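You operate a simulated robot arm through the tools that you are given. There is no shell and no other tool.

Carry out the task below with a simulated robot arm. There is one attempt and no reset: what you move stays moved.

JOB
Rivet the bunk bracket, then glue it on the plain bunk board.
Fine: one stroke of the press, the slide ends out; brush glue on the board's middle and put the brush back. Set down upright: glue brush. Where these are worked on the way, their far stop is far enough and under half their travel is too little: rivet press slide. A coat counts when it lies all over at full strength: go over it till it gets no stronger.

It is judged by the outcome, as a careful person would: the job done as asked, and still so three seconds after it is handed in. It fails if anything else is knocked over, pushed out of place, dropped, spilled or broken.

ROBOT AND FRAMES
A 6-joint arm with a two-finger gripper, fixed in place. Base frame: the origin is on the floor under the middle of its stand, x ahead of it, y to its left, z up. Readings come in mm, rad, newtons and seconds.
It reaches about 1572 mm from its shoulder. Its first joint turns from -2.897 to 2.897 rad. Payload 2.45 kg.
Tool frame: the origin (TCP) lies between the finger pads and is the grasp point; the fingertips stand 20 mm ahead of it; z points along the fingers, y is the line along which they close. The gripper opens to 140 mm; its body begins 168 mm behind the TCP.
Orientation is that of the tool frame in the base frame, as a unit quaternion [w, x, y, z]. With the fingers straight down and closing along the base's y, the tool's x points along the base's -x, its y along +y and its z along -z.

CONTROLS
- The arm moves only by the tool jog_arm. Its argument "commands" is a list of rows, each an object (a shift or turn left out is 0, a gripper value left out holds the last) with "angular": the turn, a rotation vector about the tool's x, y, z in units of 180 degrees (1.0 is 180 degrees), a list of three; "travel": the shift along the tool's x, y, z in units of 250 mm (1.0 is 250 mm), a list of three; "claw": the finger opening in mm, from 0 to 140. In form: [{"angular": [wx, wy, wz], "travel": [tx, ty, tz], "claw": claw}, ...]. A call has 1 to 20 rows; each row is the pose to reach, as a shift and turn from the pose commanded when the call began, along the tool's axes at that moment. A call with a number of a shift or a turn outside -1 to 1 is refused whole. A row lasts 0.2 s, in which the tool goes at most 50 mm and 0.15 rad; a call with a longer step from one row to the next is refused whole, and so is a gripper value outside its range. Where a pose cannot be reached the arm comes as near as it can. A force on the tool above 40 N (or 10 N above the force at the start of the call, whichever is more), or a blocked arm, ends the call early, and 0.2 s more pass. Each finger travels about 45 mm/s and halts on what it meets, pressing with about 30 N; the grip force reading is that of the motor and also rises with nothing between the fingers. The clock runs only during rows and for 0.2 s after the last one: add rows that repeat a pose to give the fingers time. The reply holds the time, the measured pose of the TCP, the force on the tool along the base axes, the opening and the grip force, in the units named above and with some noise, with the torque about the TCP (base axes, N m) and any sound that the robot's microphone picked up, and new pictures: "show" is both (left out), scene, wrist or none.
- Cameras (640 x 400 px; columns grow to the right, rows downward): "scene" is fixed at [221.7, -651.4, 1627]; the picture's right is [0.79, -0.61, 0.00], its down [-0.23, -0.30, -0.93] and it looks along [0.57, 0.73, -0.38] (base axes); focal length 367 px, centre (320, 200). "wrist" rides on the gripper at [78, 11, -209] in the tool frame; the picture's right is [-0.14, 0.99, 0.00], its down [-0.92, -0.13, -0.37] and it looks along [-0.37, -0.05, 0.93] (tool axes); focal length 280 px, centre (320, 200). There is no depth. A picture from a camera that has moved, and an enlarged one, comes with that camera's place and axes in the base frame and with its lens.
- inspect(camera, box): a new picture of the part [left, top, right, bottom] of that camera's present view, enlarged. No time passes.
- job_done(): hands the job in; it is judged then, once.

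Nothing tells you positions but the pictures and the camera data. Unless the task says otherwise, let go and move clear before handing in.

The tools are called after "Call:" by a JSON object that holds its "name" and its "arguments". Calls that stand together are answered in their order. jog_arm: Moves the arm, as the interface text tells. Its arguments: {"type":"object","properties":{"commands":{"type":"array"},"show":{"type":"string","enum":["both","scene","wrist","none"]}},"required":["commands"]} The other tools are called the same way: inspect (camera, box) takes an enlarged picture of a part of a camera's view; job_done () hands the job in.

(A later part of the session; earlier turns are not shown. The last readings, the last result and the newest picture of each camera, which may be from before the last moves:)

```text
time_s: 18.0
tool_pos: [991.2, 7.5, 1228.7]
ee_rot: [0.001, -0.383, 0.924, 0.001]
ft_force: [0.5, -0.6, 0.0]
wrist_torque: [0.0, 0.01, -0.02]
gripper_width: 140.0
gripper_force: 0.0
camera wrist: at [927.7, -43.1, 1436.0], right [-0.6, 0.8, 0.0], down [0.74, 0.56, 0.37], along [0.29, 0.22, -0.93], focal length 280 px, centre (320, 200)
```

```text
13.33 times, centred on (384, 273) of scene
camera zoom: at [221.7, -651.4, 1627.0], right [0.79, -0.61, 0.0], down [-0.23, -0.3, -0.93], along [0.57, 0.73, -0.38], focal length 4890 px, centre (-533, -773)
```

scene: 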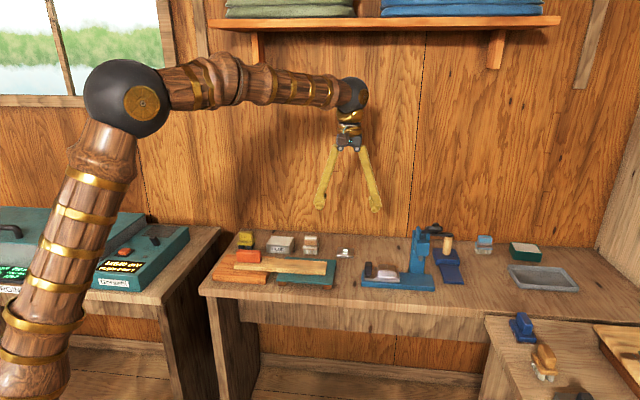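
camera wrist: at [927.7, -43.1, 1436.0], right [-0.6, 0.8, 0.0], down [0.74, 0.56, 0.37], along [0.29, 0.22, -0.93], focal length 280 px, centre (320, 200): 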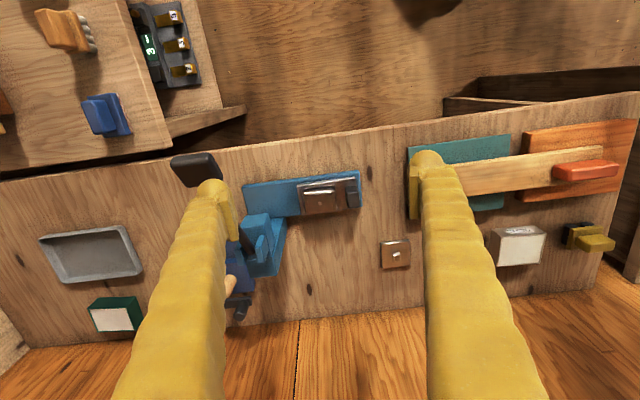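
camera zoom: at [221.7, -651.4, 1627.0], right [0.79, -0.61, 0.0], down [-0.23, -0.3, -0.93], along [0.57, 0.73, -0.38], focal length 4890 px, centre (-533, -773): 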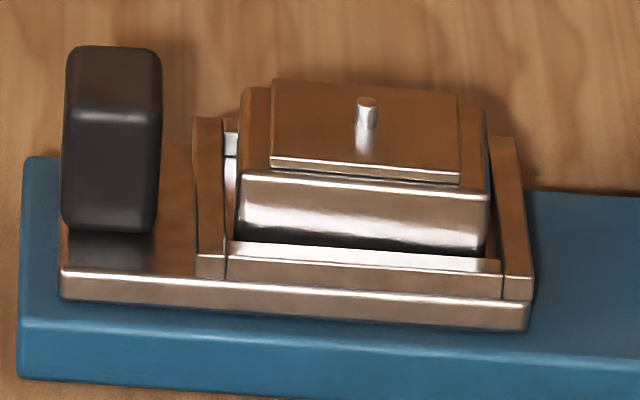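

The nest clearly holds the bracket with its upright rivet pin. I'll turn the gripper so the fingers close front-to-back on the slide's black grip, approaching from the left side away from the press head.

Call:
{"name": "jog_arm", "arguments": {"commands": [{"travel": [-0.05, 0.05, 0.05], "angular": [0, 0, 0.0455]}, {"travel": [-0.1, 0.1, 0.1], "angular": [0, 0, 0.091]}, {"travel": [-0.15, 0.15, 0.15], "angular": [0, 0, 0.1365]}, {"travel": [-0.2, 0.2, 0.2], "angular": [0, 0, 0.182]}, {"travel": [-0.25, 0.25, 0.25], "angular": [0, 0, 0.2275]}, {"travel": [-0.3, 0.3, 0.3], "angular": [0, 0, 0.273]}, {"travel": [-0.35, 0.35, 0.35], "angular": [0, 0, 0.3185]}, {"travel": [-0.4, 0.4, 0.4], "angular": [0, 0, 0.364]}, {"travel": [-0.45, 0.45, 0.45], "angular": [0, 0, 0.4095]}, {"travel": [-0.5, 0.5, 0.5], "angular": [0, 0, 0.455]}, {"travel": [-0.543, 0.542, 0.515], "angular": [0, 0, 0.5]}, {"travel": [-0.543, 0.542, 0.515], "angular": [0, 0, 0.5]}]}}

```text
time_s: 20.6
tool_pos: [989.6, 198.9, 1099.0]
ee_rot: [0.0, 0.383, 0.924, 0.002]
ft_force: [-0.4, -0.1, -0.8]
wrist_torque: [-0.03, 0.03, 0.03]
gripper_width: 140.1
gripper_force: 0.0
camera wrist: at [943.2, 259.7, 1307.4], right [0.8, 0.6, 0.0], down [0.56, -0.74, 0.37], along [0.22, -0.29, -0.93], focal length 280 px, centre (320, 200)
```

scene: 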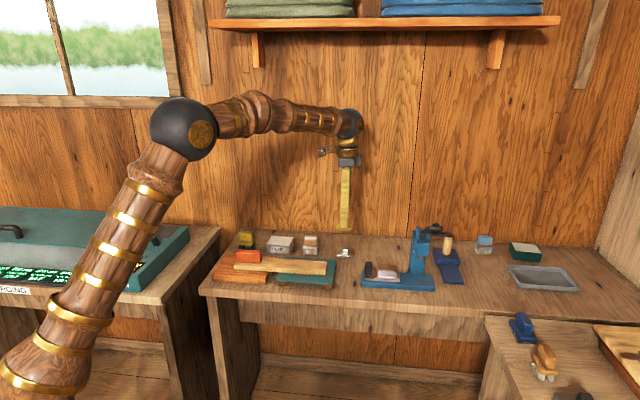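
wrist: 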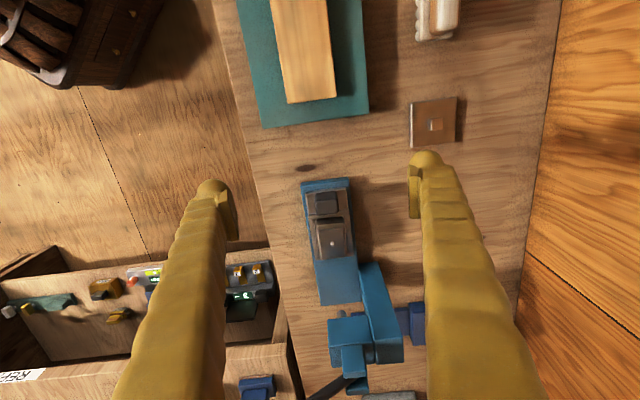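

Call:
{"name": "inspect", "arguments": {"camera": "wrist", "box": [280, 160, 400, 280]}}

Call:
{"name": "inspect", "arguments": {"camera": "wrist", "box": [290, 240, 450, 400]}}

```text
3.33 times, centred on (340, 220) of wrist
camera zoom: at [943.2, 259.7, 1307.4], right [0.8, 0.6, 0.0], down [0.56, -0.74, 0.37], along [0.22, -0.29, -0.93], focal length 935 px, centre (253, 133)
```

zoom: 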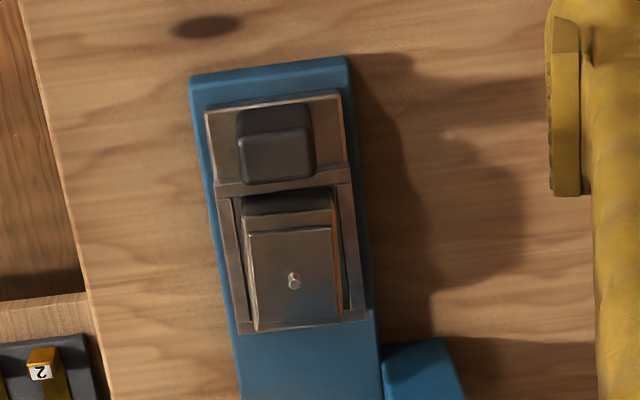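

```text
2.50 times, centred on (370, 320) of wrist
camera zoom: at [943.2, 259.7, 1307.4], right [0.8, 0.6, 0.0], down [0.56, -0.74, 0.37], along [0.22, -0.29, -0.93], focal length 701 px, centre (195, -100)
```

zoom: 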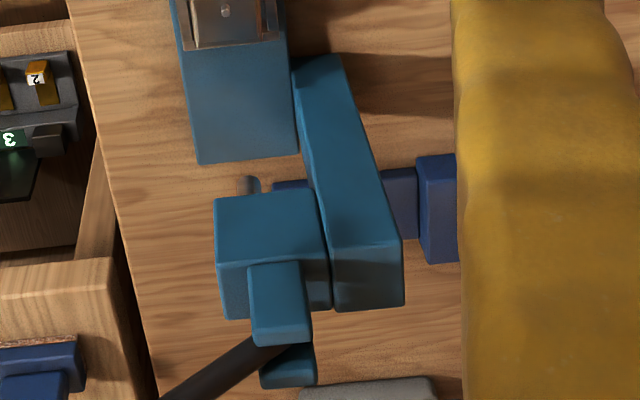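

Grip block centre refined to about u=653, v=839.5, top z≈914. I'll tilt 30° and come in to a pre-grasp point.

Call:
{"name": "jog_arm", "arguments": {"commands": [{"travel": [-0.043, 0, 0.1], "angular": [0, -0.0333, 0], "claw": 120}, {"travel": [-0.086, 0, 0.2], "angular": [0, -0.0667, 0], "claw": 100}, {"travel": [-0.129, 0, 0.3], "angular": [0, -0.1, 0], "claw": 80}, {"travel": [-0.172, 0, 0.41], "angular": [0, -0.1333, 0], "claw": 80}, {"travel": [-0.2156, -0.0036, 0.516], "angular": [0, -0.1667, 0], "claw": 80}, {"travel": [-0.2156, -0.0036, 0.516], "angular": [0, -0.1667, 0], "claw": 80}]}}

```text
time_s: 22.0
tool_pos: [1029.3, 160.9, 969.6]
ee_rot: [0.24, 0.369, 0.892, -0.097]
ft_force: [-0.6, -0.1, -0.2]
wrist_torque: [-0.01, -0.03, -0.02]
gripper_width: 80.0
gripper_force: 0.1
camera wrist: at [914.0, 288.1, 1110.9], right [0.78, 0.62, 0.07], down [0.34, -0.53, 0.78], along [0.52, -0.59, -0.62], focal length 280 px, centre (320, 200)
```

scene: 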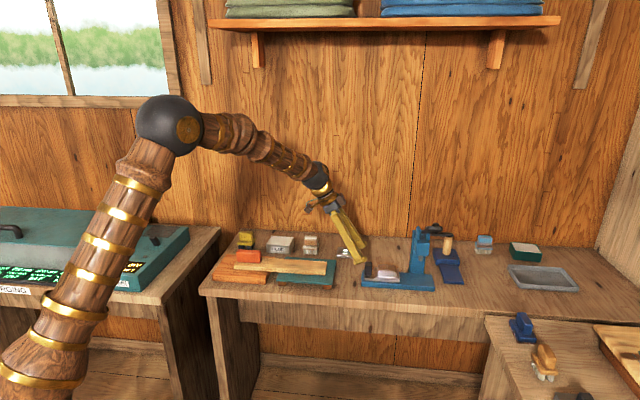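
wrist: 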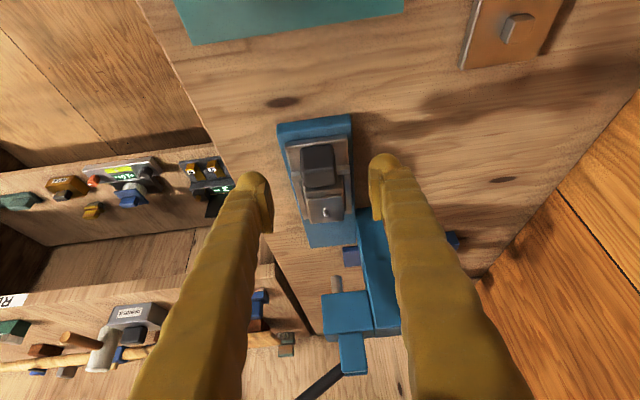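

Call:
{"name": "jog_arm", "arguments": {"commands": [{"travel": [-0.002, -0.004, 0.1], "claw": 80}, {"travel": [-0.004, -0.008, 0.2], "claw": 80}, {"travel": [-0.004, -0.0084, 0.28], "claw": 80}, {"travel": [-0.004, -0.0084, 0.305], "claw": 80}, {"travel": [-0.004, -0.0084, 0.305], "claw": 80}]}}

```text
time_s: 23.2
tool_pos: [1053.7, 131.9, 905.1]
ee_rot: [0.241, 0.369, 0.892, -0.099]
ft_force: [0.5, -0.6, 0.2]
wrist_torque: [0.01, -0.02, -0.01]
gripper_width: 79.8
gripper_force: 0.0
camera wrist: at [939.9, 259.0, 1046.2], right [0.78, 0.62, 0.07], down [0.34, -0.53, 0.78], along [0.52, -0.59, -0.62], focal length 280 px, centre (320, 200)
```

scene: 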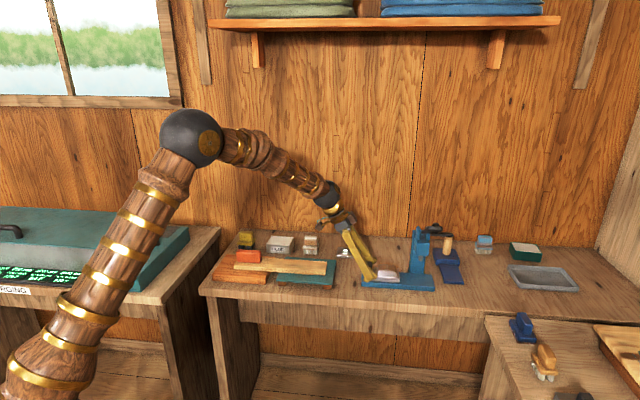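
wrist: 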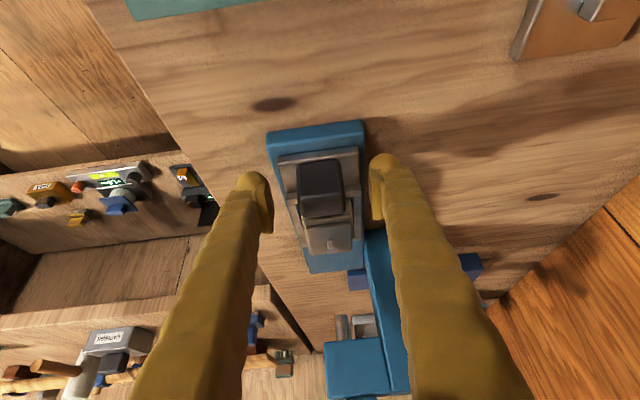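

Call:
{"name": "jog_arm", "arguments": {"commands": [{"claw": 25}, {"claw": 25}, {"claw": 25}, {"claw": 25}, {"claw": 25}], "show": "wrist"}}

Call:
{"name": "inspect", "arguments": {"camera": "scene", "box": [310, 180, 440, 300]}}

```text
time_s: 24.4
tool_pos: [1055.1, 132.8, 906.7]
ee_rot: [0.24, 0.37, 0.893, -0.096]
ft_force: [19.8, 13.0, 16.9]
wrist_torque: [0.03, -0.08, 0.0]
gripper_width: 35.1
gripper_force: 40.1
camera wrist: at [940.3, 259.7, 1047.3], right [0.78, 0.62, 0.07], down [0.34, -0.53, 0.78], along [0.52, -0.59, -0.62], focal length 280 px, centre (320, 200)
```

wrist: 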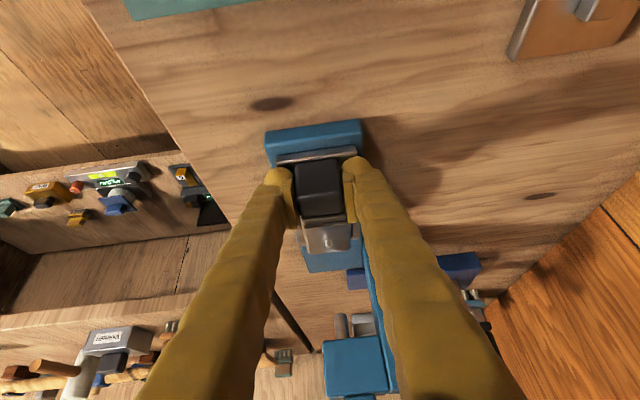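

```text
3.33 times, centred on (375, 240) of scene
camera zoom: at [221.7, -651.4, 1627.0], right [0.79, -0.61, 0.0], down [-0.23, -0.3, -0.93], along [0.57, 0.73, -0.38], focal length 1222 px, centre (137, 67)
```

zoom: 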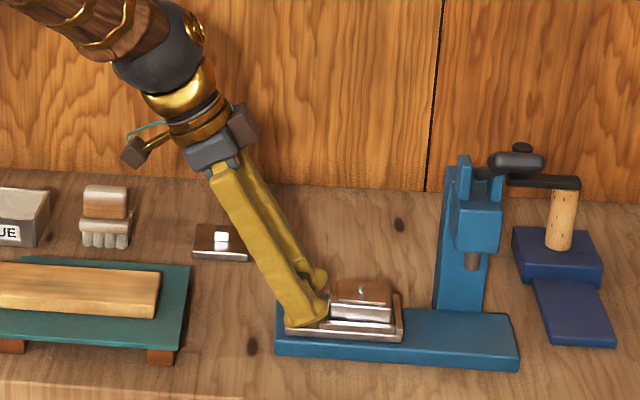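

Call:
{"name": "jog_arm", "arguments": {"commands": [{"travel": [-0.003, 0.006, -0.0052], "claw": 25}, {"travel": [-0.003, 0.006, -0.0052], "claw": 25}], "show": "none"}}

```text
time_s: 25.0
tool_pos: [1054.9, 133.4, 905.8]
ee_rot: [0.239, 0.369, 0.893, -0.097]
ft_force: [15.6, 8.6, 10.8]
wrist_torque: [0.03, -0.17, 0.07]
gripper_width: 34.6
gripper_force: 45.4
```

Call:
{"name": "jog_arm", "arguments": {"commands": [{"travel": [-0.0092, 0.016, -0.0063], "claw": 25}, {"travel": [-0.0092, 0.016, -0.0063], "claw": 25}], "show": "none"}}

```text
time_s: 25.7
tool_pos: [1056.1, 132.2, 906.0]
ee_rot: [0.236, 0.371, 0.892, -0.101]
ft_force: [-3.1, -2.0, 0.9]
wrist_torque: [0.16, -0.03, 0.04]
gripper_width: 35.0
gripper_force: 45.0
stopped in row 2: the force on the tool passed its limit at 43 N (the readings are from after the stop); the commanded pose is now the measured one
```

Now I have the slide grip held with little side force; I'll push it slowly toward the ram (+u) until it reaches its stop.

Call:
{"name": "jog_arm", "arguments": {"commands": [{"travel": [-0.0173, 0, 0.01], "claw": 25}, {"travel": [-0.0346, 0, 0.02], "claw": 25}, {"travel": [-0.0693, 0, 0.04], "claw": 25}, {"travel": [-0.1039, 0, 0.06], "claw": 25}, {"travel": [-0.1386, 0, 0.08], "claw": 25}, {"travel": [-0.1732, 0, 0.1], "claw": 25}], "show": "scene"}}

```text
time_s: 27.1
tool_pos: [1092.3, 96.2, 906.3]
ee_rot: [0.236, 0.371, 0.892, -0.101]
ft_force: [1.6, 1.7, -1.5]
wrist_torque: [0.13, -0.16, -0.04]
gripper_width: 34.9
gripper_force: 44.6
```

scene: 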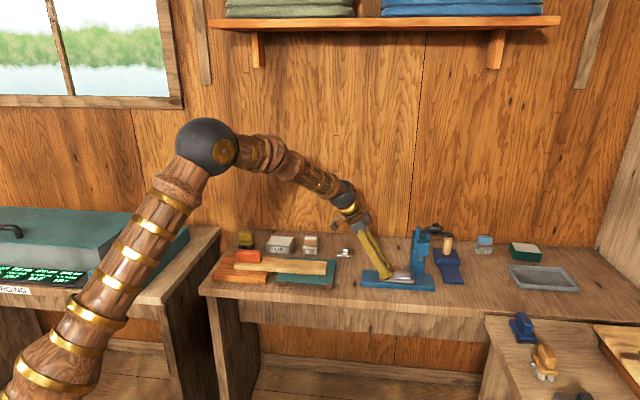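

Call:
{"name": "jog_arm", "arguments": {"commands": [{"travel": [-0.0346, 0, 0.02], "claw": 25}, {"travel": [-0.0693, 0, 0.04], "claw": 25}, {"travel": [-0.1039, 0, 0.06], "claw": 25}, {"travel": [-0.1386, 0, 0.08], "claw": 25}, {"travel": [-0.1732, 0, 0.1], "claw": 25}, {"travel": [-0.1905, 0, 0.11], "claw": 25}, {"travel": [-0.2078, 0, 0.12], "claw": 25}, {"travel": [-0.2251, 0, 0.13], "claw": 25}, {"travel": [-0.2425, 0, 0.14], "claw": 25}]}}

```text
time_s: 28.9
tool_pos: [1133.9, 55.1, 906.7]
ee_rot: [0.235, 0.372, 0.892, -0.102]
ft_force: [-13.0, 0.2, 8.7]
wrist_torque: [0.39, 0.32, -0.01]
gripper_width: 34.8
gripper_force: 45.2
stopped in row 8: the force on the tool passed its limit at 46 N (the readings are from after the stop); the commanded pose is now the measured one
camera wrist: at [1021.9, 181.9, 1048.3], right [0.79, 0.61, 0.06], down [0.35, -0.53, 0.78], along [0.51, -0.59, -0.63], focal length 280 px, centre (320, 200)
```

scene: 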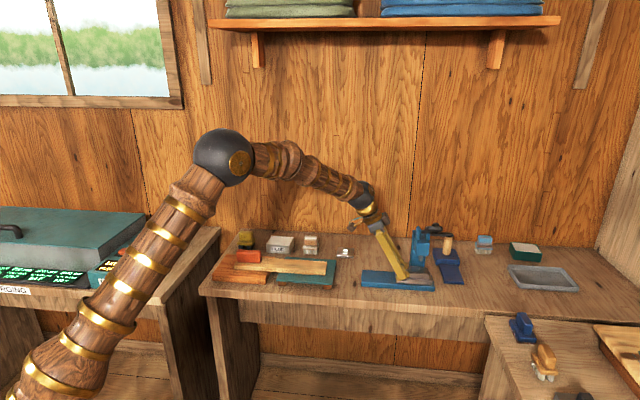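
wrist: 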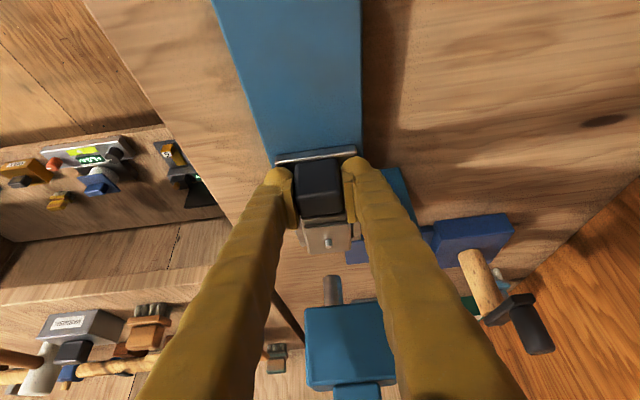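

The slide travelled about 110 mm and hit its stop, with the pin under the ram. I'll release the grip, back away, and turn to look at the lever.

Call:
{"name": "jog_arm", "arguments": {"commands": [{"claw": 65}, {"claw": 65}, {"claw": 65}, {"travel": [0, 0, -0.1], "claw": 65}, {"travel": [0, 0, -0.25], "claw": 65}, {"travel": [0, 0, -0.4], "claw": 65}, {"travel": [0, 0, -0.55], "claw": 65}]}}

Call:
{"name": "inspect", "arguments": {"camera": "scene", "box": [355, 220, 475, 300]}}

```text
time_s: 30.5
tool_pos: [1086.5, 102.4, 1024.3]
ee_rot: [0.235, 0.371, 0.893, -0.101]
ft_force: [0.3, 0.1, -1.4]
wrist_torque: [-0.03, -0.01, 0.03]
gripper_width: 65.3
gripper_force: 0.0
camera wrist: at [974.5, 230.1, 1166.7], right [0.79, 0.61, 0.06], down [0.35, -0.53, 0.78], along [0.51, -0.59, -0.63], focal length 280 px, centre (320, 200)
```

scene: 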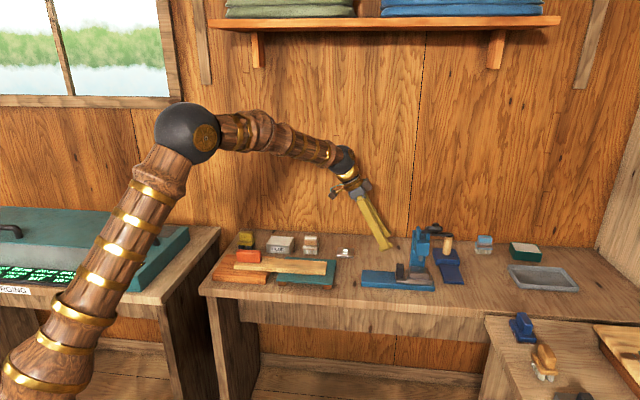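
wrist: 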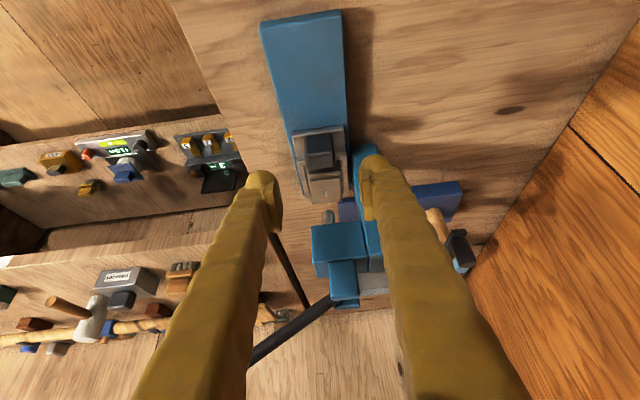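

```text
5.00 times, centred on (415, 260) of scene
camera zoom: at [221.7, -651.4, 1627.0], right [0.79, -0.61, 0.0], down [-0.23, -0.3, -0.93], along [0.57, 0.73, -0.38], focal length 1834 px, centre (-155, -100)
```

zoom: 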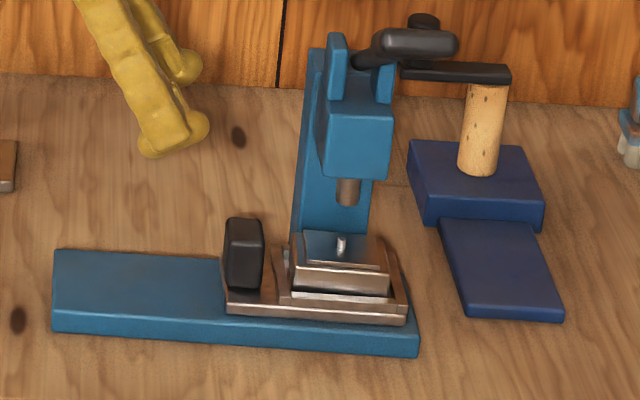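

The slide sits fully under the ram. Next I'll rise, straighten the tool, and rotate so the fingers close sideways on the lever's grip.

Call:
{"name": "jog_arm", "arguments": {"commands": [{"travel": [-0.071, -0.1, -0.118], "angular": [0, 0.0278, 0]}, {"travel": [-0.142, -0.2, -0.235], "angular": [0, 0.0556, 0]}, {"travel": [-0.213, -0.3, -0.353], "angular": [0, 0.0833, 0]}, {"travel": [-0.284, -0.4, -0.47], "angular": [0, 0.1111, 0]}, {"travel": [-0.355, -0.5, -0.588], "angular": [0, 0.1389, 0]}, {"travel": [-0.426, -0.604, -0.706], "angular": [0, 0.1667, 0]}, {"travel": [-0.426, -0.604, -0.706], "angular": [0, 0.1667, 0]}], "show": "none"}}

Call:
{"name": "jog_arm", "arguments": {"commands": [{"angular": [0, 0, -0.0455]}, {"angular": [0, 0, -0.091]}, {"angular": [0, 0, -0.1365]}, {"angular": [0, 0, -0.182]}, {"angular": [0, 0, -0.2275]}, {"angular": [0, 0, -0.273]}, {"angular": [0, 0, -0.3185]}, {"angular": [0, 0, -0.364], "claw": 140}, {"angular": [0, 0, -0.4095], "claw": 140}, {"angular": [0, 0, -0.455], "claw": 140}, {"angular": [0, 0, -0.5], "claw": 140}, {"angular": [0, 0, -0.5], "claw": 140}]}}

```text
time_s: 32.1
tool_pos: [983.9, -6.7, 1231.6]
ee_rot: [-0.004, 0.383, 0.924, -0.002]
ft_force: [1.5, 0.2, 0.2]
wrist_torque: [0.03, -0.05, 0.02]
gripper_width: 65.0
gripper_force: 0.0
```

```text
time_s: 34.7
tool_pos: [983.6, -6.0, 1231.3]
ee_rot: [-0.004, -0.382, 0.924, 0.001]
ft_force: [-0.6, 0.2, -0.5]
wrist_torque: [-0.01, -0.04, -0.01]
gripper_width: 139.9
gripper_force: 0.0
camera wrist: at [922.9, -55.9, 1440.8], right [-0.6, 0.8, 0.01], down [0.75, 0.56, 0.36], along [0.29, 0.22, -0.93], focal length 280 px, centre (320, 200)
```

scene: 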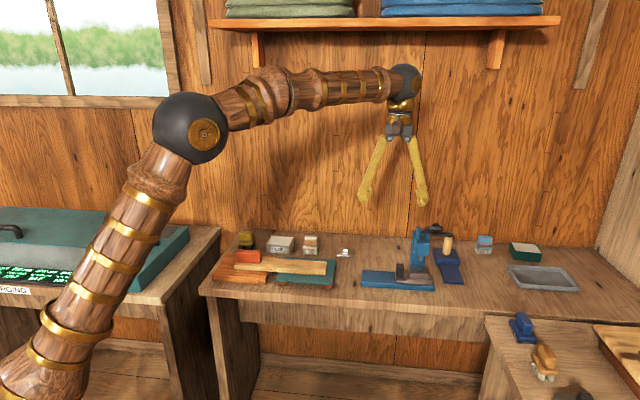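
wrist: 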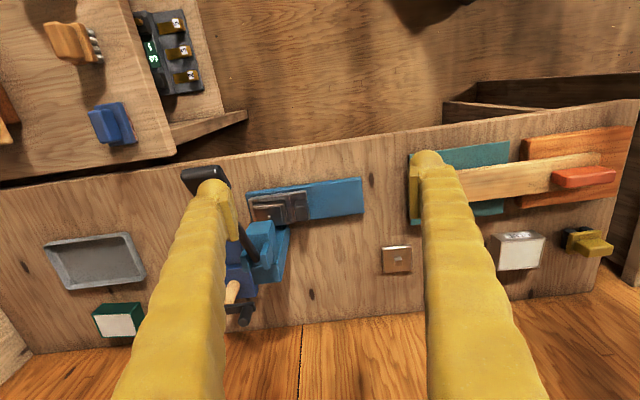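

Call:
{"name": "jog_arm", "arguments": {"commands": [{"travel": [0, -0.17, -0.06]}, {"travel": [0.01, -0.34, -0.116]}, {"travel": [0.02, -0.512, -0.116]}, {"travel": [0.02, -0.512, -0.116]}]}}

Call:
{"name": "inspect", "arguments": {"camera": "wrist", "box": [230, 130, 410, 290]}}

```text
time_s: 35.7
tool_pos: [1071.7, -99.8, 1259.3]
ee_rot: [-0.003, -0.382, 0.924, 0.002]
ft_force: [0.8, -0.1, -0.3]
wrist_torque: [0.02, 0.01, 0.02]
gripper_width: 140.0
gripper_force: 0.1
camera wrist: at [1010.3, -149.6, 1468.9], right [-0.6, 0.8, 0.01], down [0.75, 0.56, 0.36], along [0.29, 0.22, -0.93], focal length 280 px, centre (320, 200)
```

scene: 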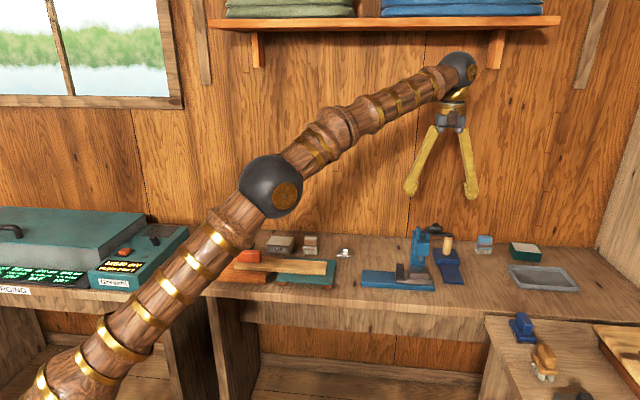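
wrist: 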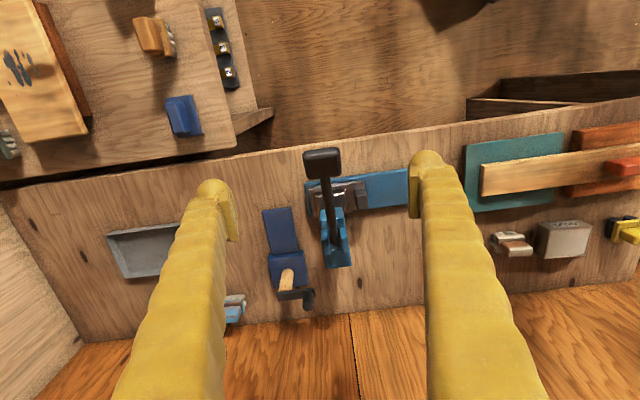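

```text
2.50 times, centred on (320, 210) of wrist
camera zoom: at [1010.3, -149.6, 1468.9], right [-0.6, 0.8, 0.01], down [0.75, 0.56, 0.36], along [0.29, 0.22, -0.93], focal length 701 px, centre (320, 175)
```

zoom: 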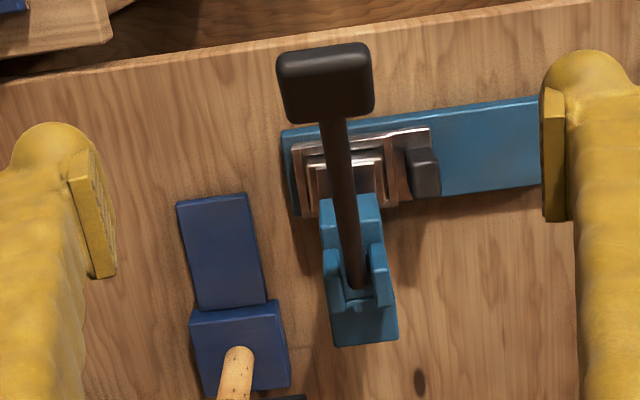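

The lever grip is centred near (u 829, v 691, z 1143), a T-bar about 45 mm wide, pivoting about (v 863, z 1043). I'll descend over it and take hold.

Call:
{"name": "jog_arm", "arguments": {"commands": [{"travel": [-0.016, -0.0024, 0.1], "claw": 100}, {"travel": [-0.016, -0.0024, 0.2], "claw": 90}, {"travel": [-0.016, -0.0024, 0.3], "claw": 90}, {"travel": [-0.016, -0.0024, 0.4], "claw": 90}, {"travel": [-0.016, -0.0024, 0.456], "claw": 90}, {"travel": [-0.016, -0.0024, 0.456], "claw": 90}]}}

Call:
{"name": "inspect", "arguments": {"camera": "wrist", "box": [240, 130, 400, 270]}}

Call:
{"name": "inspect", "arguments": {"camera": "scene", "box": [390, 170, 490, 270]}}

```text
time_s: 37.1
tool_pos: [1074.6, -99.1, 1147.5]
ee_rot: [-0.004, -0.381, 0.925, 0.002]
ft_force: [-0.4, -0.2, -0.3]
wrist_torque: [-0.04, -0.02, -0.03]
gripper_width: 89.9
gripper_force: 0.1
camera wrist: at [1012.6, -148.4, 1355.3], right [-0.6, 0.8, 0.01], down [0.75, 0.56, 0.36], along [0.29, 0.22, -0.93], focal length 280 px, centre (320, 200)
```

scene: 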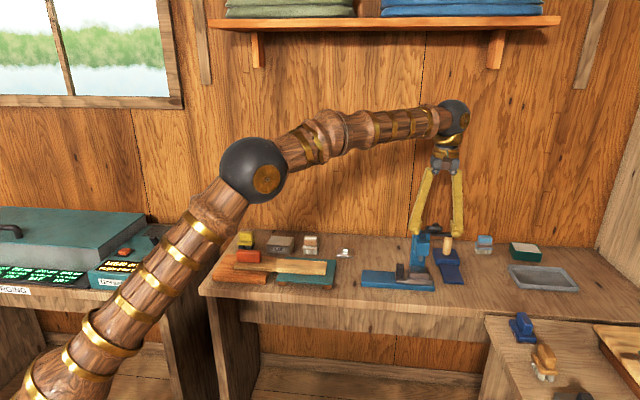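
wrist: 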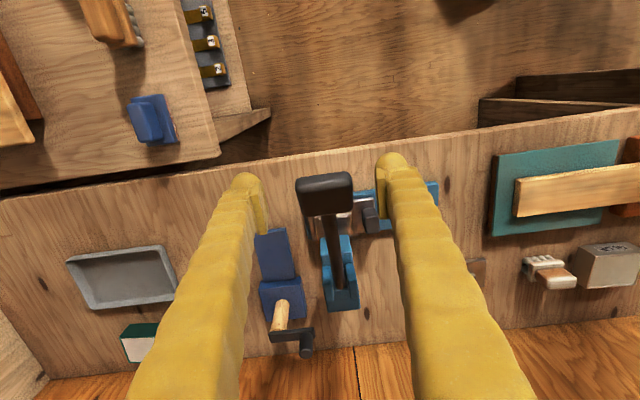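

```text
2.86 times, centred on (320, 200) of wrist
camera zoom: at [1012.6, -148.4, 1355.3], right [-0.6, 0.8, 0.01], down [0.75, 0.56, 0.36], along [0.29, 0.22, -0.93], focal length 801 px, centre (320, 200)
```

zoom: 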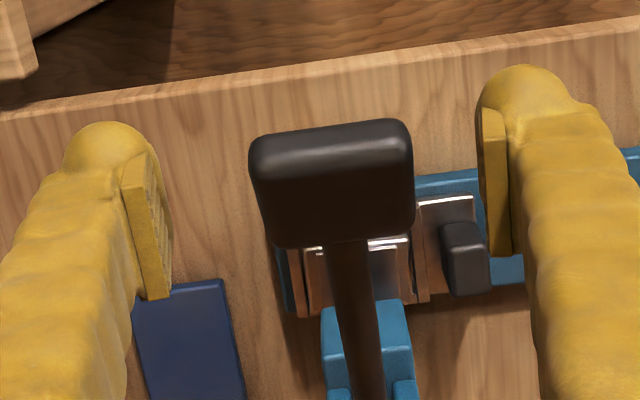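

```text
4.00 times, centred on (440, 220) of scene
camera zoom: at [221.7, -651.4, 1627.0], right [0.79, -0.61, 0.0], down [-0.23, -0.3, -0.93], along [0.57, 0.73, -0.38], focal length 1467 px, centre (-160, 120)
```

zoom: 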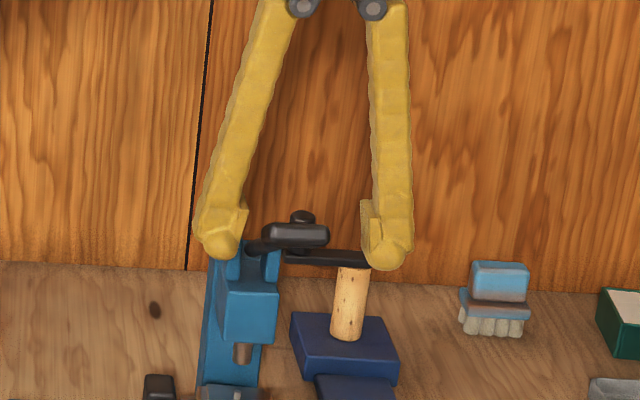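

Call:
{"name": "jog_arm", "arguments": {"commands": [{"claw": 35}, {"claw": 35}, {"claw": 35}, {"claw": 35}, {"claw": 35}], "show": "wrist"}}

```text
time_s: 38.3
tool_pos: [1074.6, -97.6, 1146.0]
ee_rot: [-0.003, -0.38, 0.925, 0.002]
ft_force: [-22.0, 15.3, -1.4]
wrist_torque: [-0.22, -0.17, -0.1]
gripper_width: 50.2
gripper_force: 11.4
camera wrist: at [1012.4, -147.8, 1355.5], right [-0.6, 0.8, 0.01], down [0.75, 0.56, 0.36], along [0.29, 0.22, -0.93], focal length 280 px, centre (320, 200)
```

wrist: 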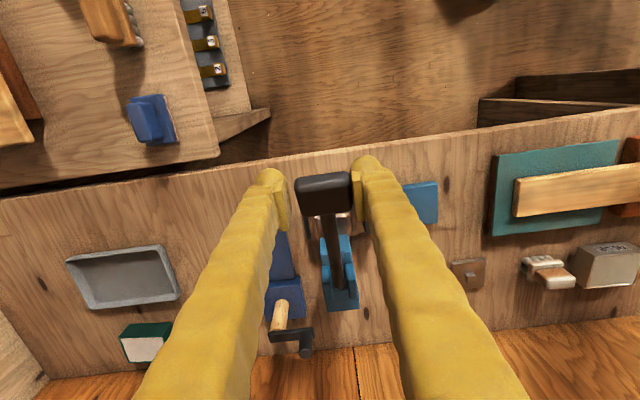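

Call:
{"name": "jog_arm", "arguments": {"commands": [{"travel": [0, 0.01, 0], "claw": 35}, {"travel": [0, 0.016, 0], "claw": 35}, {"travel": [0, 0.016, 0], "claw": 35}], "show": "wrist"}}

```text
time_s: 39.1
tool_pos: [1070.5, -95.8, 1145.7]
ee_rot: [-0.004, -0.381, 0.925, 0.002]
ft_force: [-2.2, 4.1, 0.8]
wrist_torque: [0.16, -0.31, -0.01]
gripper_width: 43.1
gripper_force: 28.9
camera wrist: at [1009.6, -145.3, 1355.4], right [-0.6, 0.8, 0.0], down [0.75, 0.56, 0.36], along [0.29, 0.22, -0.93], focal length 280 px, centre (320, 200)
```

wrist: 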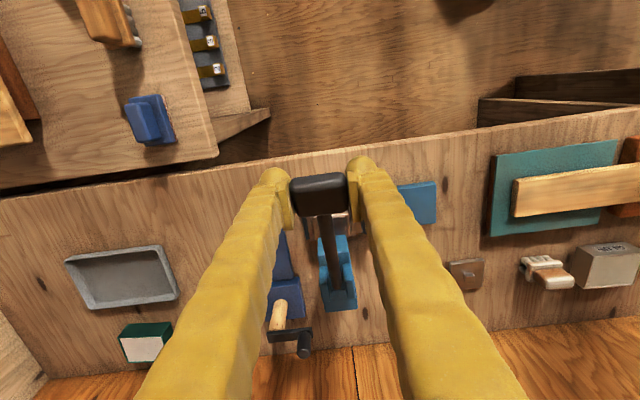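

I have the lever grip. I'll pull it down along its arc in small steps, watching the force.

Call:
{"name": "jog_arm", "arguments": {"commands": [{"travel": [0.0208, 0, 0.0388], "claw": 35}, {"travel": [0.0364, 0, 0.0704], "claw": 35}, {"travel": [0.0504, 0, 0.1028], "claw": 35}, {"travel": [0.0632, 0, 0.1356], "claw": 35}], "show": "none"}}

```text
time_s: 40.1
tool_pos: [1059.7, -106.8, 1112.9]
ee_rot: [-0.003, -0.381, 0.924, 0.001]
ft_force: [21.6, -1.5, 3.6]
wrist_torque: [0.84, -1.09, -0.09]
gripper_width: 42.9
gripper_force: 45.3
```

Call:
{"name": "jog_arm", "arguments": {"commands": [{"travel": [0.0034, -0.008, 0.0336], "claw": 35}, {"travel": [0.0092, -0.012, 0.0672], "claw": 35}, {"travel": [0.0176, -0.012, 0.1016], "claw": 35}, {"travel": [0.0244, -0.012, 0.136], "claw": 35}], "show": "none"}}

```text
time_s: 41.1
tool_pos: [1056.5, -111.2, 1079.8]
ee_rot: [-0.004, -0.382, 0.924, 0.002]
ft_force: [-29.4, 27.5, 6.3]
wrist_torque: [0.79, -0.69, 0.25]
gripper_width: 42.0
gripper_force: 44.6
```

Call:
{"name": "jog_arm", "arguments": {"commands": [{"travel": [0, 0.009, 0], "claw": 35}, {"travel": [0.0036, 0.009, 0.032], "claw": 35}, {"travel": [0.0056, 0.009, 0.066], "claw": 35}, {"travel": [0.0064, 0.009, 0.1004], "claw": 35}, {"travel": [0.0056, 0.009, 0.1348], "claw": 35}], "show": "scene"}}

Call:
{"name": "inspect", "arguments": {"camera": "scene", "box": [370, 200, 490, 300]}}

```text
time_s: 42.3
tool_pos: [1053.4, -112.5, 1044.8]
ee_rot: [-0.004, -0.381, 0.925, 0.001]
ft_force: [-15.4, 2.5, 7.4]
wrist_torque: [0.94, -1.07, 0.55]
gripper_width: 41.4
gripper_force: 45.3
```

scene: 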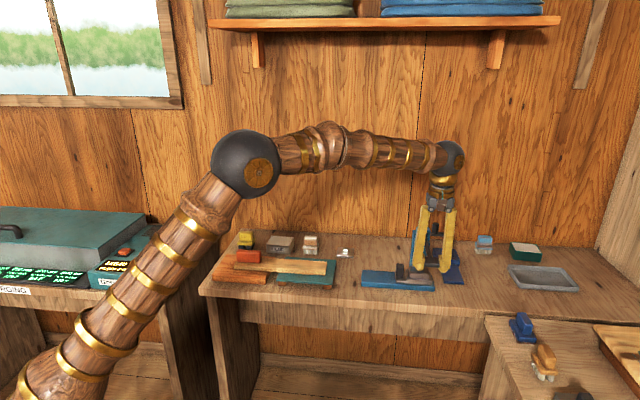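

```text
4.00 times, centred on (430, 250) of scene
camera zoom: at [221.7, -651.4, 1627.0], right [0.79, -0.61, 0.0], down [-0.23, -0.3, -0.93], along [0.57, 0.73, -0.38], focal length 1467 px, centre (-120, 0)
```

zoom: 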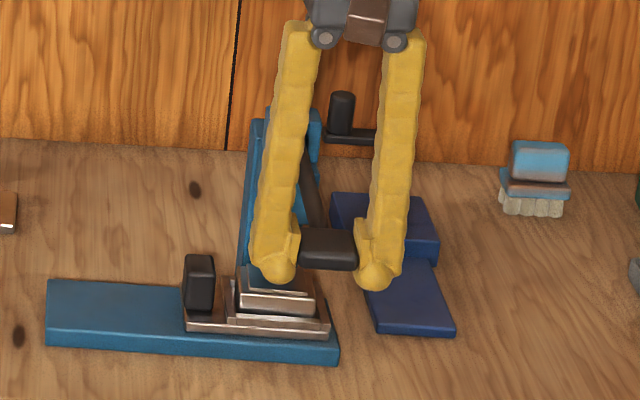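

Call:
{"name": "jog_arm", "arguments": {"commands": [{"travel": [0.005, 0.003, 0.0364], "claw": 35}, {"travel": [0.001, 0.003, 0.0708], "claw": 35}, {"travel": [-0.005, 0.003, 0.1052], "claw": 35}, {"travel": [-0.012, 0.003, 0.1392], "claw": 35}], "show": "none"}}

```text
time_s: 43.3
tool_pos: [1055.2, -112.3, 1009.6]
ee_rot: [-0.004, -0.381, 0.925, 0.001]
ft_force: [21.1, -24.4, 6.3]
wrist_torque: [1.09, -0.9, 0.31]
gripper_width: 42.0
gripper_force: 45.8
```

Call:
{"name": "jog_arm", "arguments": {"commands": [{"travel": [0, -0.005, 0.01], "claw": 35}, {"travel": [-0.0088, -0.005, 0.0352], "claw": 35}, {"travel": [-0.0192, -0.005, 0.0688], "claw": 35}, {"travel": [-0.0308, -0.005, 0.102], "claw": 35}, {"travel": [-0.0436, -0.005, 0.1348], "claw": 35}], "show": "none"}}

Call:
{"name": "inspect", "arguments": {"camera": "scene", "box": [370, 200, 490, 300]}}

```text
time_s: 44.5
tool_pos: [1063.6, -102.0, 974.3]
ee_rot: [-0.004, -0.381, 0.924, 0.003]
ft_force: [3.1, -16.0, 3.6]
wrist_torque: [0.81, -0.99, 0.29]
gripper_width: 42.5
gripper_force: 45.6
```

```text
4.00 times, centred on (430, 250) of scene
camera zoom: at [221.7, -651.4, 1627.0], right [0.79, -0.61, 0.0], down [-0.23, -0.3, -0.93], along [0.57, 0.73, -0.38], focal length 1467 px, centre (-120, 0)
```

zoom: 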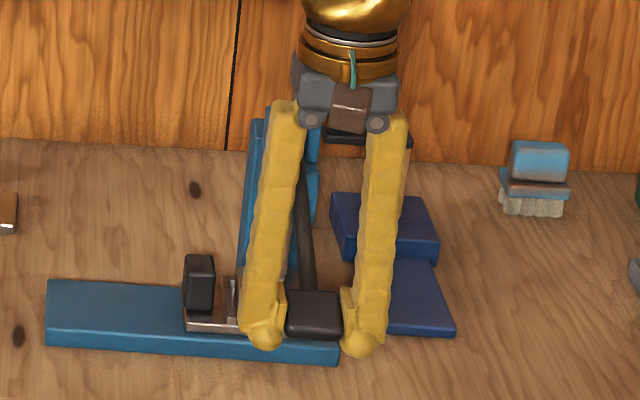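

Call:
{"name": "jog_arm", "arguments": {"commands": [{"travel": [-0.006, -0.002, 0.0308], "claw": 35}, {"travel": [-0.0224, -0.002, 0.062], "claw": 35}, {"travel": [-0.0396, -0.002, 0.0924], "claw": 35}, {"travel": [-0.0584, -0.002, 0.122], "claw": 35}], "show": "none"}}

```text
time_s: 45.5
tool_pos: [1072.1, -94.5, 951.2]
ee_rot: [-0.005, -0.381, 0.925, 0.0]
ft_force: [-17.4, -1.0, 11.5]
wrist_torque: [-0.14, -0.39, 0.77]
gripper_width: 42.7
gripper_force: 45.2
stopped in row 4: the force on the tool passed its limit at 44 N (the readings are from after the stop); the commanded pose is now the measured one
```

Call:
{"name": "inspect", "arguments": {"camera": "scene", "box": [390, 225, 450, 295]}}

Call:
{"name": "inspect", "arguments": {"camera": "wrist", "box": [200, 100, 440, 300]}}

```text
5.71 times, centred on (420, 260) of scene
camera zoom: at [221.7, -651.4, 1627.0], right [0.79, -0.61, 0.0], down [-0.23, -0.3, -0.93], along [0.57, 0.73, -0.38], focal length 2096 px, centre (-251, -143)
```

zoom: 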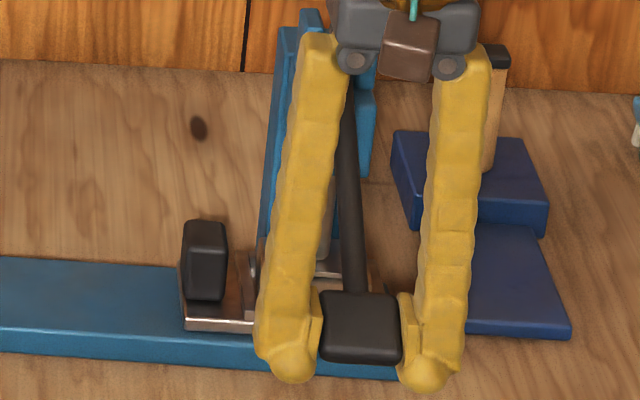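

```text
2.00 times, centred on (320, 200) of wrist
camera zoom: at [1010.6, -144.0, 1160.1], right [-0.6, 0.8, 0.0], down [0.75, 0.56, 0.36], along [0.29, 0.22, -0.93], focal length 561 px, centre (320, 200)
```

zoom: 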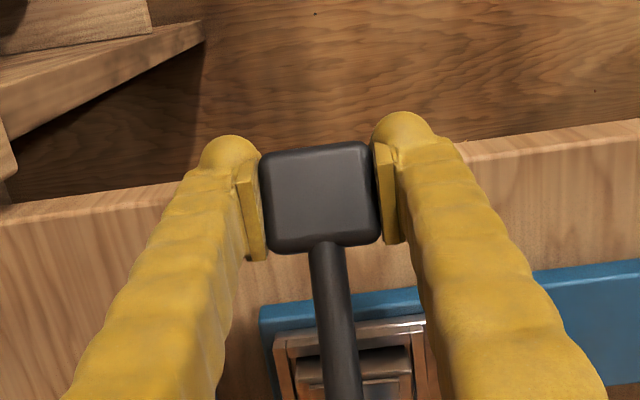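

Call:
{"name": "jog_arm", "arguments": {"commands": [{"travel": [-0.006, 0, 0.0103], "claw": 35}, {"travel": [-0.0124, 0, 0.0206], "claw": 35}, {"travel": [-0.0186, 0, 0.031], "claw": 35}, {"travel": [-0.0248, 0, 0.0411], "claw": 35}], "show": "none"}}

```text
time_s: 45.9
tool_pos: [1071.5, -94.2, 949.1]
ee_rot: [-0.004, -0.381, 0.925, 0.001]
ft_force: [-15.0, 0.0, 10.5]
wrist_torque: [-0.49, -0.12, 0.64]
gripper_width: 42.6
gripper_force: 44.6
stopped in row 1: the force on the tool passed its limit at 43 N (the readings are from after the stop); the commanded pose is now the measured one
```

Call:
{"name": "jog_arm", "arguments": {"commands": [{"travel": [0, 0.003, 0.003], "claw": 35}, {"travel": [0, 0.003, 0.005], "claw": 35}, {"travel": [0, 0.003, 0.006], "claw": 35}], "show": "none"}}

```text
time_s: 46.7
tool_pos: [1071.8, -94.2, 950.9]
ee_rot: [-0.002, -0.381, 0.925, 0.001]
ft_force: [-5.2, -6.7, 34.0]
wrist_torque: [0.92, -0.91, 0.33]
gripper_width: 42.8
gripper_force: 45.2
```

Call:
{"name": "inspect", "arguments": {"camera": "scene", "box": [415, 240, 445, 285]}}

Call:
{"name": "inspect", "arguments": {"camera": "wrist", "box": [280, 220, 380, 320]}}

```text
8.89 times, centred on (430, 262) of scene
camera zoom: at [221.7, -651.4, 1627.0], right [0.79, -0.61, 0.0], down [-0.23, -0.3, -0.93], along [0.57, 0.73, -0.38], focal length 3260 px, centre (-658, -356)
```

zoom: 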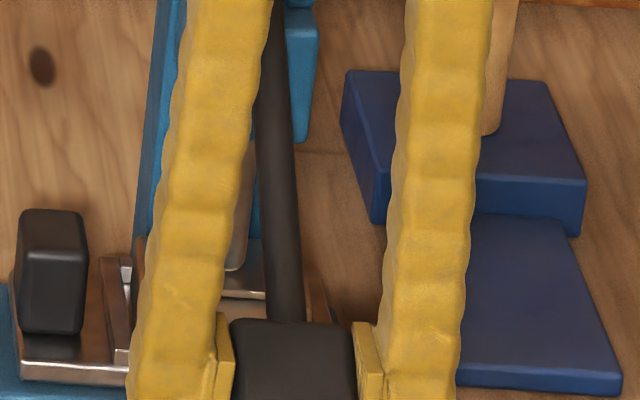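

```text
4.00 times, centred on (330, 270) of wrist
camera zoom: at [1010.3, -143.5, 1159.2], right [-0.6, 0.8, 0.0], down [0.75, 0.56, 0.36], along [0.29, 0.22, -0.93], focal length 1122 px, centre (280, -80)
```

zoom: 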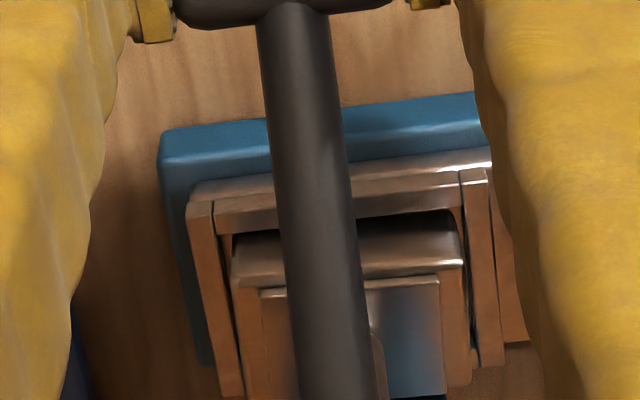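

The ram is down on the bracket and the lever is against its bottom stop, so the stroke is complete. I'll guide the lever back up along the same arc.

Call:
{"name": "jog_arm", "arguments": {"commands": [{"travel": [0.0188, 0, -0.0396], "claw": 35}, {"travel": [0.0376, 0, -0.0772], "claw": 35}, {"travel": [0.054, 0, -0.1156], "claw": 35}, {"travel": [0.0688, 0, -0.1548], "claw": 35}, {"travel": [0.0816, 0, -0.1948], "claw": 35}], "show": "none"}}

```text
time_s: 47.9
tool_pos: [1058.8, -109.2, 997.3]
ee_rot: [-0.003, -0.38, 0.925, 0.001]
ft_force: [28.0, -14.3, -4.9]
wrist_torque: [-0.72, 1.38, 0.02]
gripper_width: 42.6
gripper_force: 45.4
```

Call:
{"name": "jog_arm", "arguments": {"commands": [{"travel": [0.003, -0.006, -0.025], "claw": 35}, {"travel": [0.0088, -0.006, -0.0504], "claw": 35}, {"travel": [0.0172, -0.006, -0.0912], "claw": 35}, {"travel": [0.0232, -0.006, -0.1324], "claw": 35}, {"travel": [0.0272, -0.006, -0.174], "claw": 35}, {"travel": [0.0292, -0.006, -0.2156], "claw": 35}], "show": "none"}}

```text
time_s: 49.3
tool_pos: [1054.3, -113.1, 1051.2]
ee_rot: [-0.004, -0.381, 0.925, 0.002]
ft_force: [9.4, 21.5, -6.7]
wrist_torque: [-1.1, 0.77, 0.36]
gripper_width: 42.1
gripper_force: 45.2
```

Call:
{"name": "jog_arm", "arguments": {"commands": [{"travel": [-0.008, 0.001, -0.02], "claw": 35}, {"travel": [-0.008, 0.001, -0.0416], "claw": 35}, {"travel": [-0.01, 0.001, -0.0828], "claw": 35}, {"travel": [-0.0124, 0.001, -0.124], "claw": 35}, {"travel": [-0.0192, 0.001, -0.1648], "claw": 35}, {"travel": [-0.0284, 0.001, -0.2052], "claw": 35}], "show": "none"}}

```text
time_s: 50.7
tool_pos: [1058.3, -107.8, 1102.5]
ee_rot: [-0.004, -0.381, 0.925, 0.0]
ft_force: [-19.6, 32.3, -12.1]
wrist_torque: [-1.34, 0.98, 0.1]
gripper_width: 42.3
gripper_force: 44.5
```

Call:
{"name": "jog_arm", "arguments": {"commands": [{"travel": [-0.004, 0.008, 0], "claw": 35}, {"travel": [-0.0148, 0.008, -0.0392], "claw": 35}, {"travel": [-0.028, 0.008, -0.0784], "claw": 35}, {"travel": [-0.0432, 0.008, -0.1168], "claw": 35}, {"travel": [-0.06, 0.008, -0.1544], "claw": 35}, {"travel": [-0.0688, 0.008, -0.174], "claw": 35}], "show": "wrist"}}

Call:
{"name": "inspect", "arguments": {"camera": "scene", "box": [370, 200, 490, 300]}}

```text
time_s: 52.1
tool_pos: [1070.4, -95.3, 1144.3]
ee_rot: [-0.004, -0.38, 0.925, 0.001]
ft_force: [-9.6, -7.8, -15.0]
wrist_torque: [-0.77, 0.62, -0.11]
gripper_width: 42.8
gripper_force: 45.1
camera wrist: at [1009.6, -145.4, 1354.1], right [-0.6, 0.8, 0.0], down [0.75, 0.56, 0.36], along [0.29, 0.22, -0.93], focal length 280 px, centre (320, 200)
```

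wrist: 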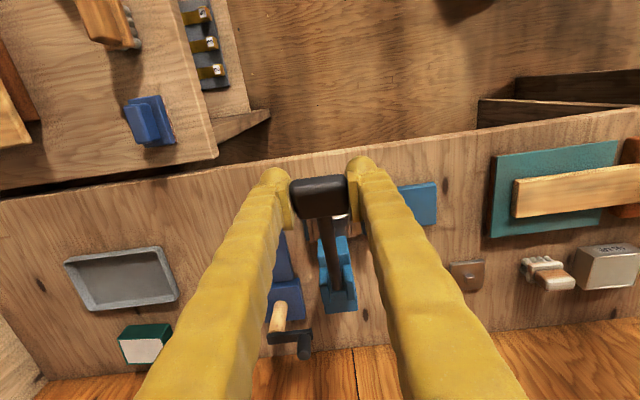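

```text
4.00 times, centred on (430, 250) of scene
camera zoom: at [221.7, -651.4, 1627.0], right [0.79, -0.61, 0.0], down [-0.23, -0.3, -0.93], along [0.57, 0.73, -0.38], focal length 1467 px, centre (-120, 0)
```

zoom: 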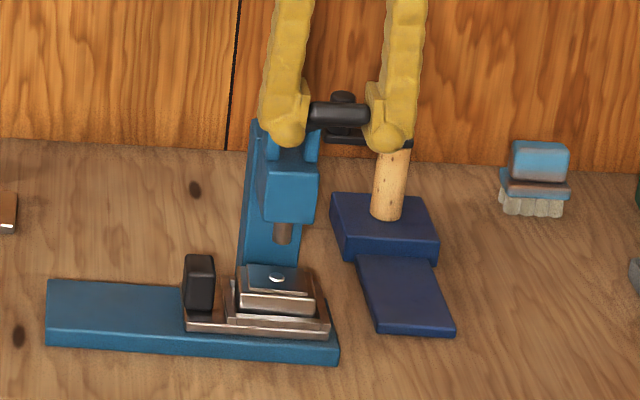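

The rivet now shows a flat, spread head, so the bracket is riveted, and the lever is back at its upper position. I'll let go and make sure the lever stays up.

Call:
{"name": "jog_arm", "arguments": {"commands": [{"claw": 55}, {"claw": 80}, {"claw": 90}, {"claw": 90}], "show": "wrist"}}

Call:
{"name": "inspect", "arguments": {"camera": "scene", "box": [400, 220, 460, 295]}}

```text
time_s: 53.1
tool_pos: [1070.6, -95.7, 1145.6]
ee_rot: [-0.004, -0.381, 0.924, 0.002]
ft_force: [0.0, -0.1, -0.8]
wrist_torque: [0.02, 0.01, 0.01]
gripper_width: 90.3
gripper_force: 0.1
camera wrist: at [1009.5, -144.6, 1354.9], right [-0.6, 0.8, 0.0], down [0.75, 0.56, 0.36], along [0.29, 0.22, -0.93], focal length 280 px, centre (320, 200)
```

wrist: 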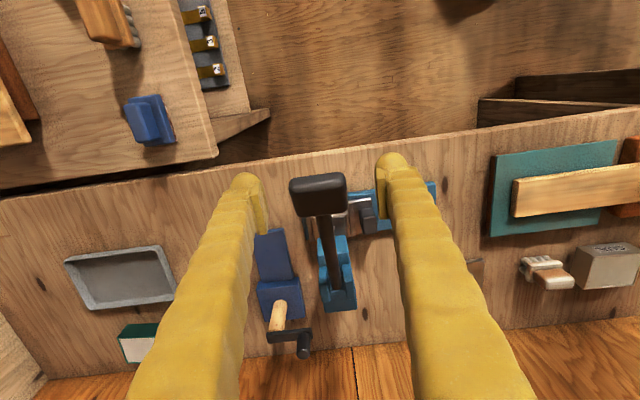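

```text
5.33 times, centred on (430, 258) of scene
camera zoom: at [221.7, -651.4, 1627.0], right [0.79, -0.61, 0.0], down [-0.23, -0.3, -0.93], along [0.57, 0.73, -0.38], focal length 1956 px, centre (-267, -107)
```

zoom: 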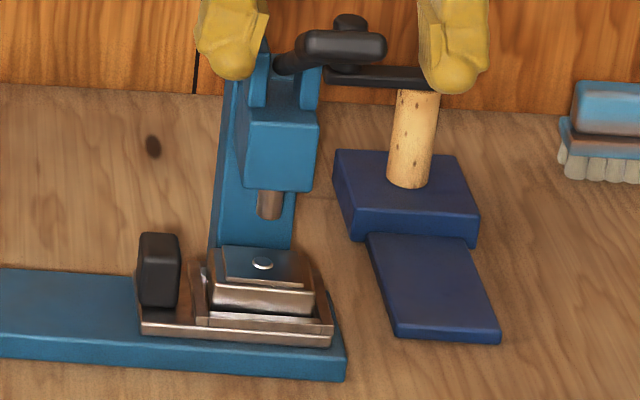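

Call:
{"name": "jog_arm", "arguments": {"commands": [{"travel": [0, 0, -0.15]}, {"travel": [0, 0, -0.3]}, {"travel": [0, 0, -0.46]}, {"travel": [0, 0.18, -0.46]}, {"travel": [0, 0.36, -0.46]}, {"travel": [0, 0.52, -0.46]}, {"travel": [0, 0.52, -0.46]}], "show": "none"}}

Call:
{"name": "jog_arm", "arguments": {"commands": [{"angular": [0, 0, 0.0455]}, {"angular": [0, 0, 0.091]}, {"angular": [0, 0, 0.1365]}, {"angular": [0, 0, 0.182]}, {"angular": [0, 0, 0.2275]}, {"angular": [0, 0, 0.273]}, {"angular": [0, 0, 0.3185]}, {"angular": [0, 0, 0.364], "claw": 65}, {"angular": [0, 0, 0.4095], "claw": 65}, {"angular": [0, 0, 0.455], "claw": 65}, {"angular": [0, 0, 0.5], "claw": 65}, {"angular": [0, 0, 0.5], "claw": 65}]}}

```text
time_s: 54.7
tool_pos: [979.4, -2.6, 1261.8]
ee_rot: [-0.004, -0.38, 0.925, 0.002]
ft_force: [0.1, 0.1, -0.1]
wrist_torque: [-0.03, -0.02, 0.02]
gripper_width: 90.0
gripper_force: 0.0
```

```text
time_s: 57.3
tool_pos: [980.6, -2.2, 1261.6]
ee_rot: [-0.004, 0.386, 0.923, -0.003]
ft_force: [-0.8, -1.2, 0.3]
wrist_torque: [-0.01, 0.0, -0.01]
gripper_width: 64.8
gripper_force: 0.0
camera wrist: at [934.6, 58.2, 1470.1], right [0.8, 0.6, -0.01], down [0.56, -0.74, 0.36], along [0.21, -0.3, -0.93], focal length 280 px, centre (320, 200)
```

scene: 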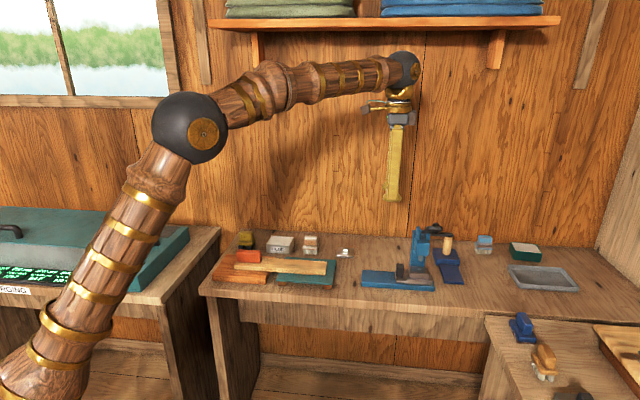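
wrist: 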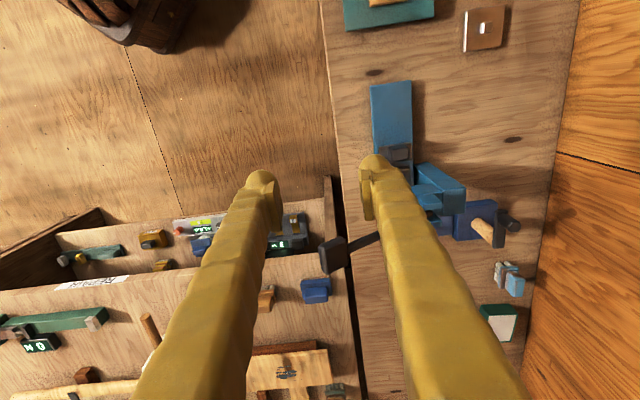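

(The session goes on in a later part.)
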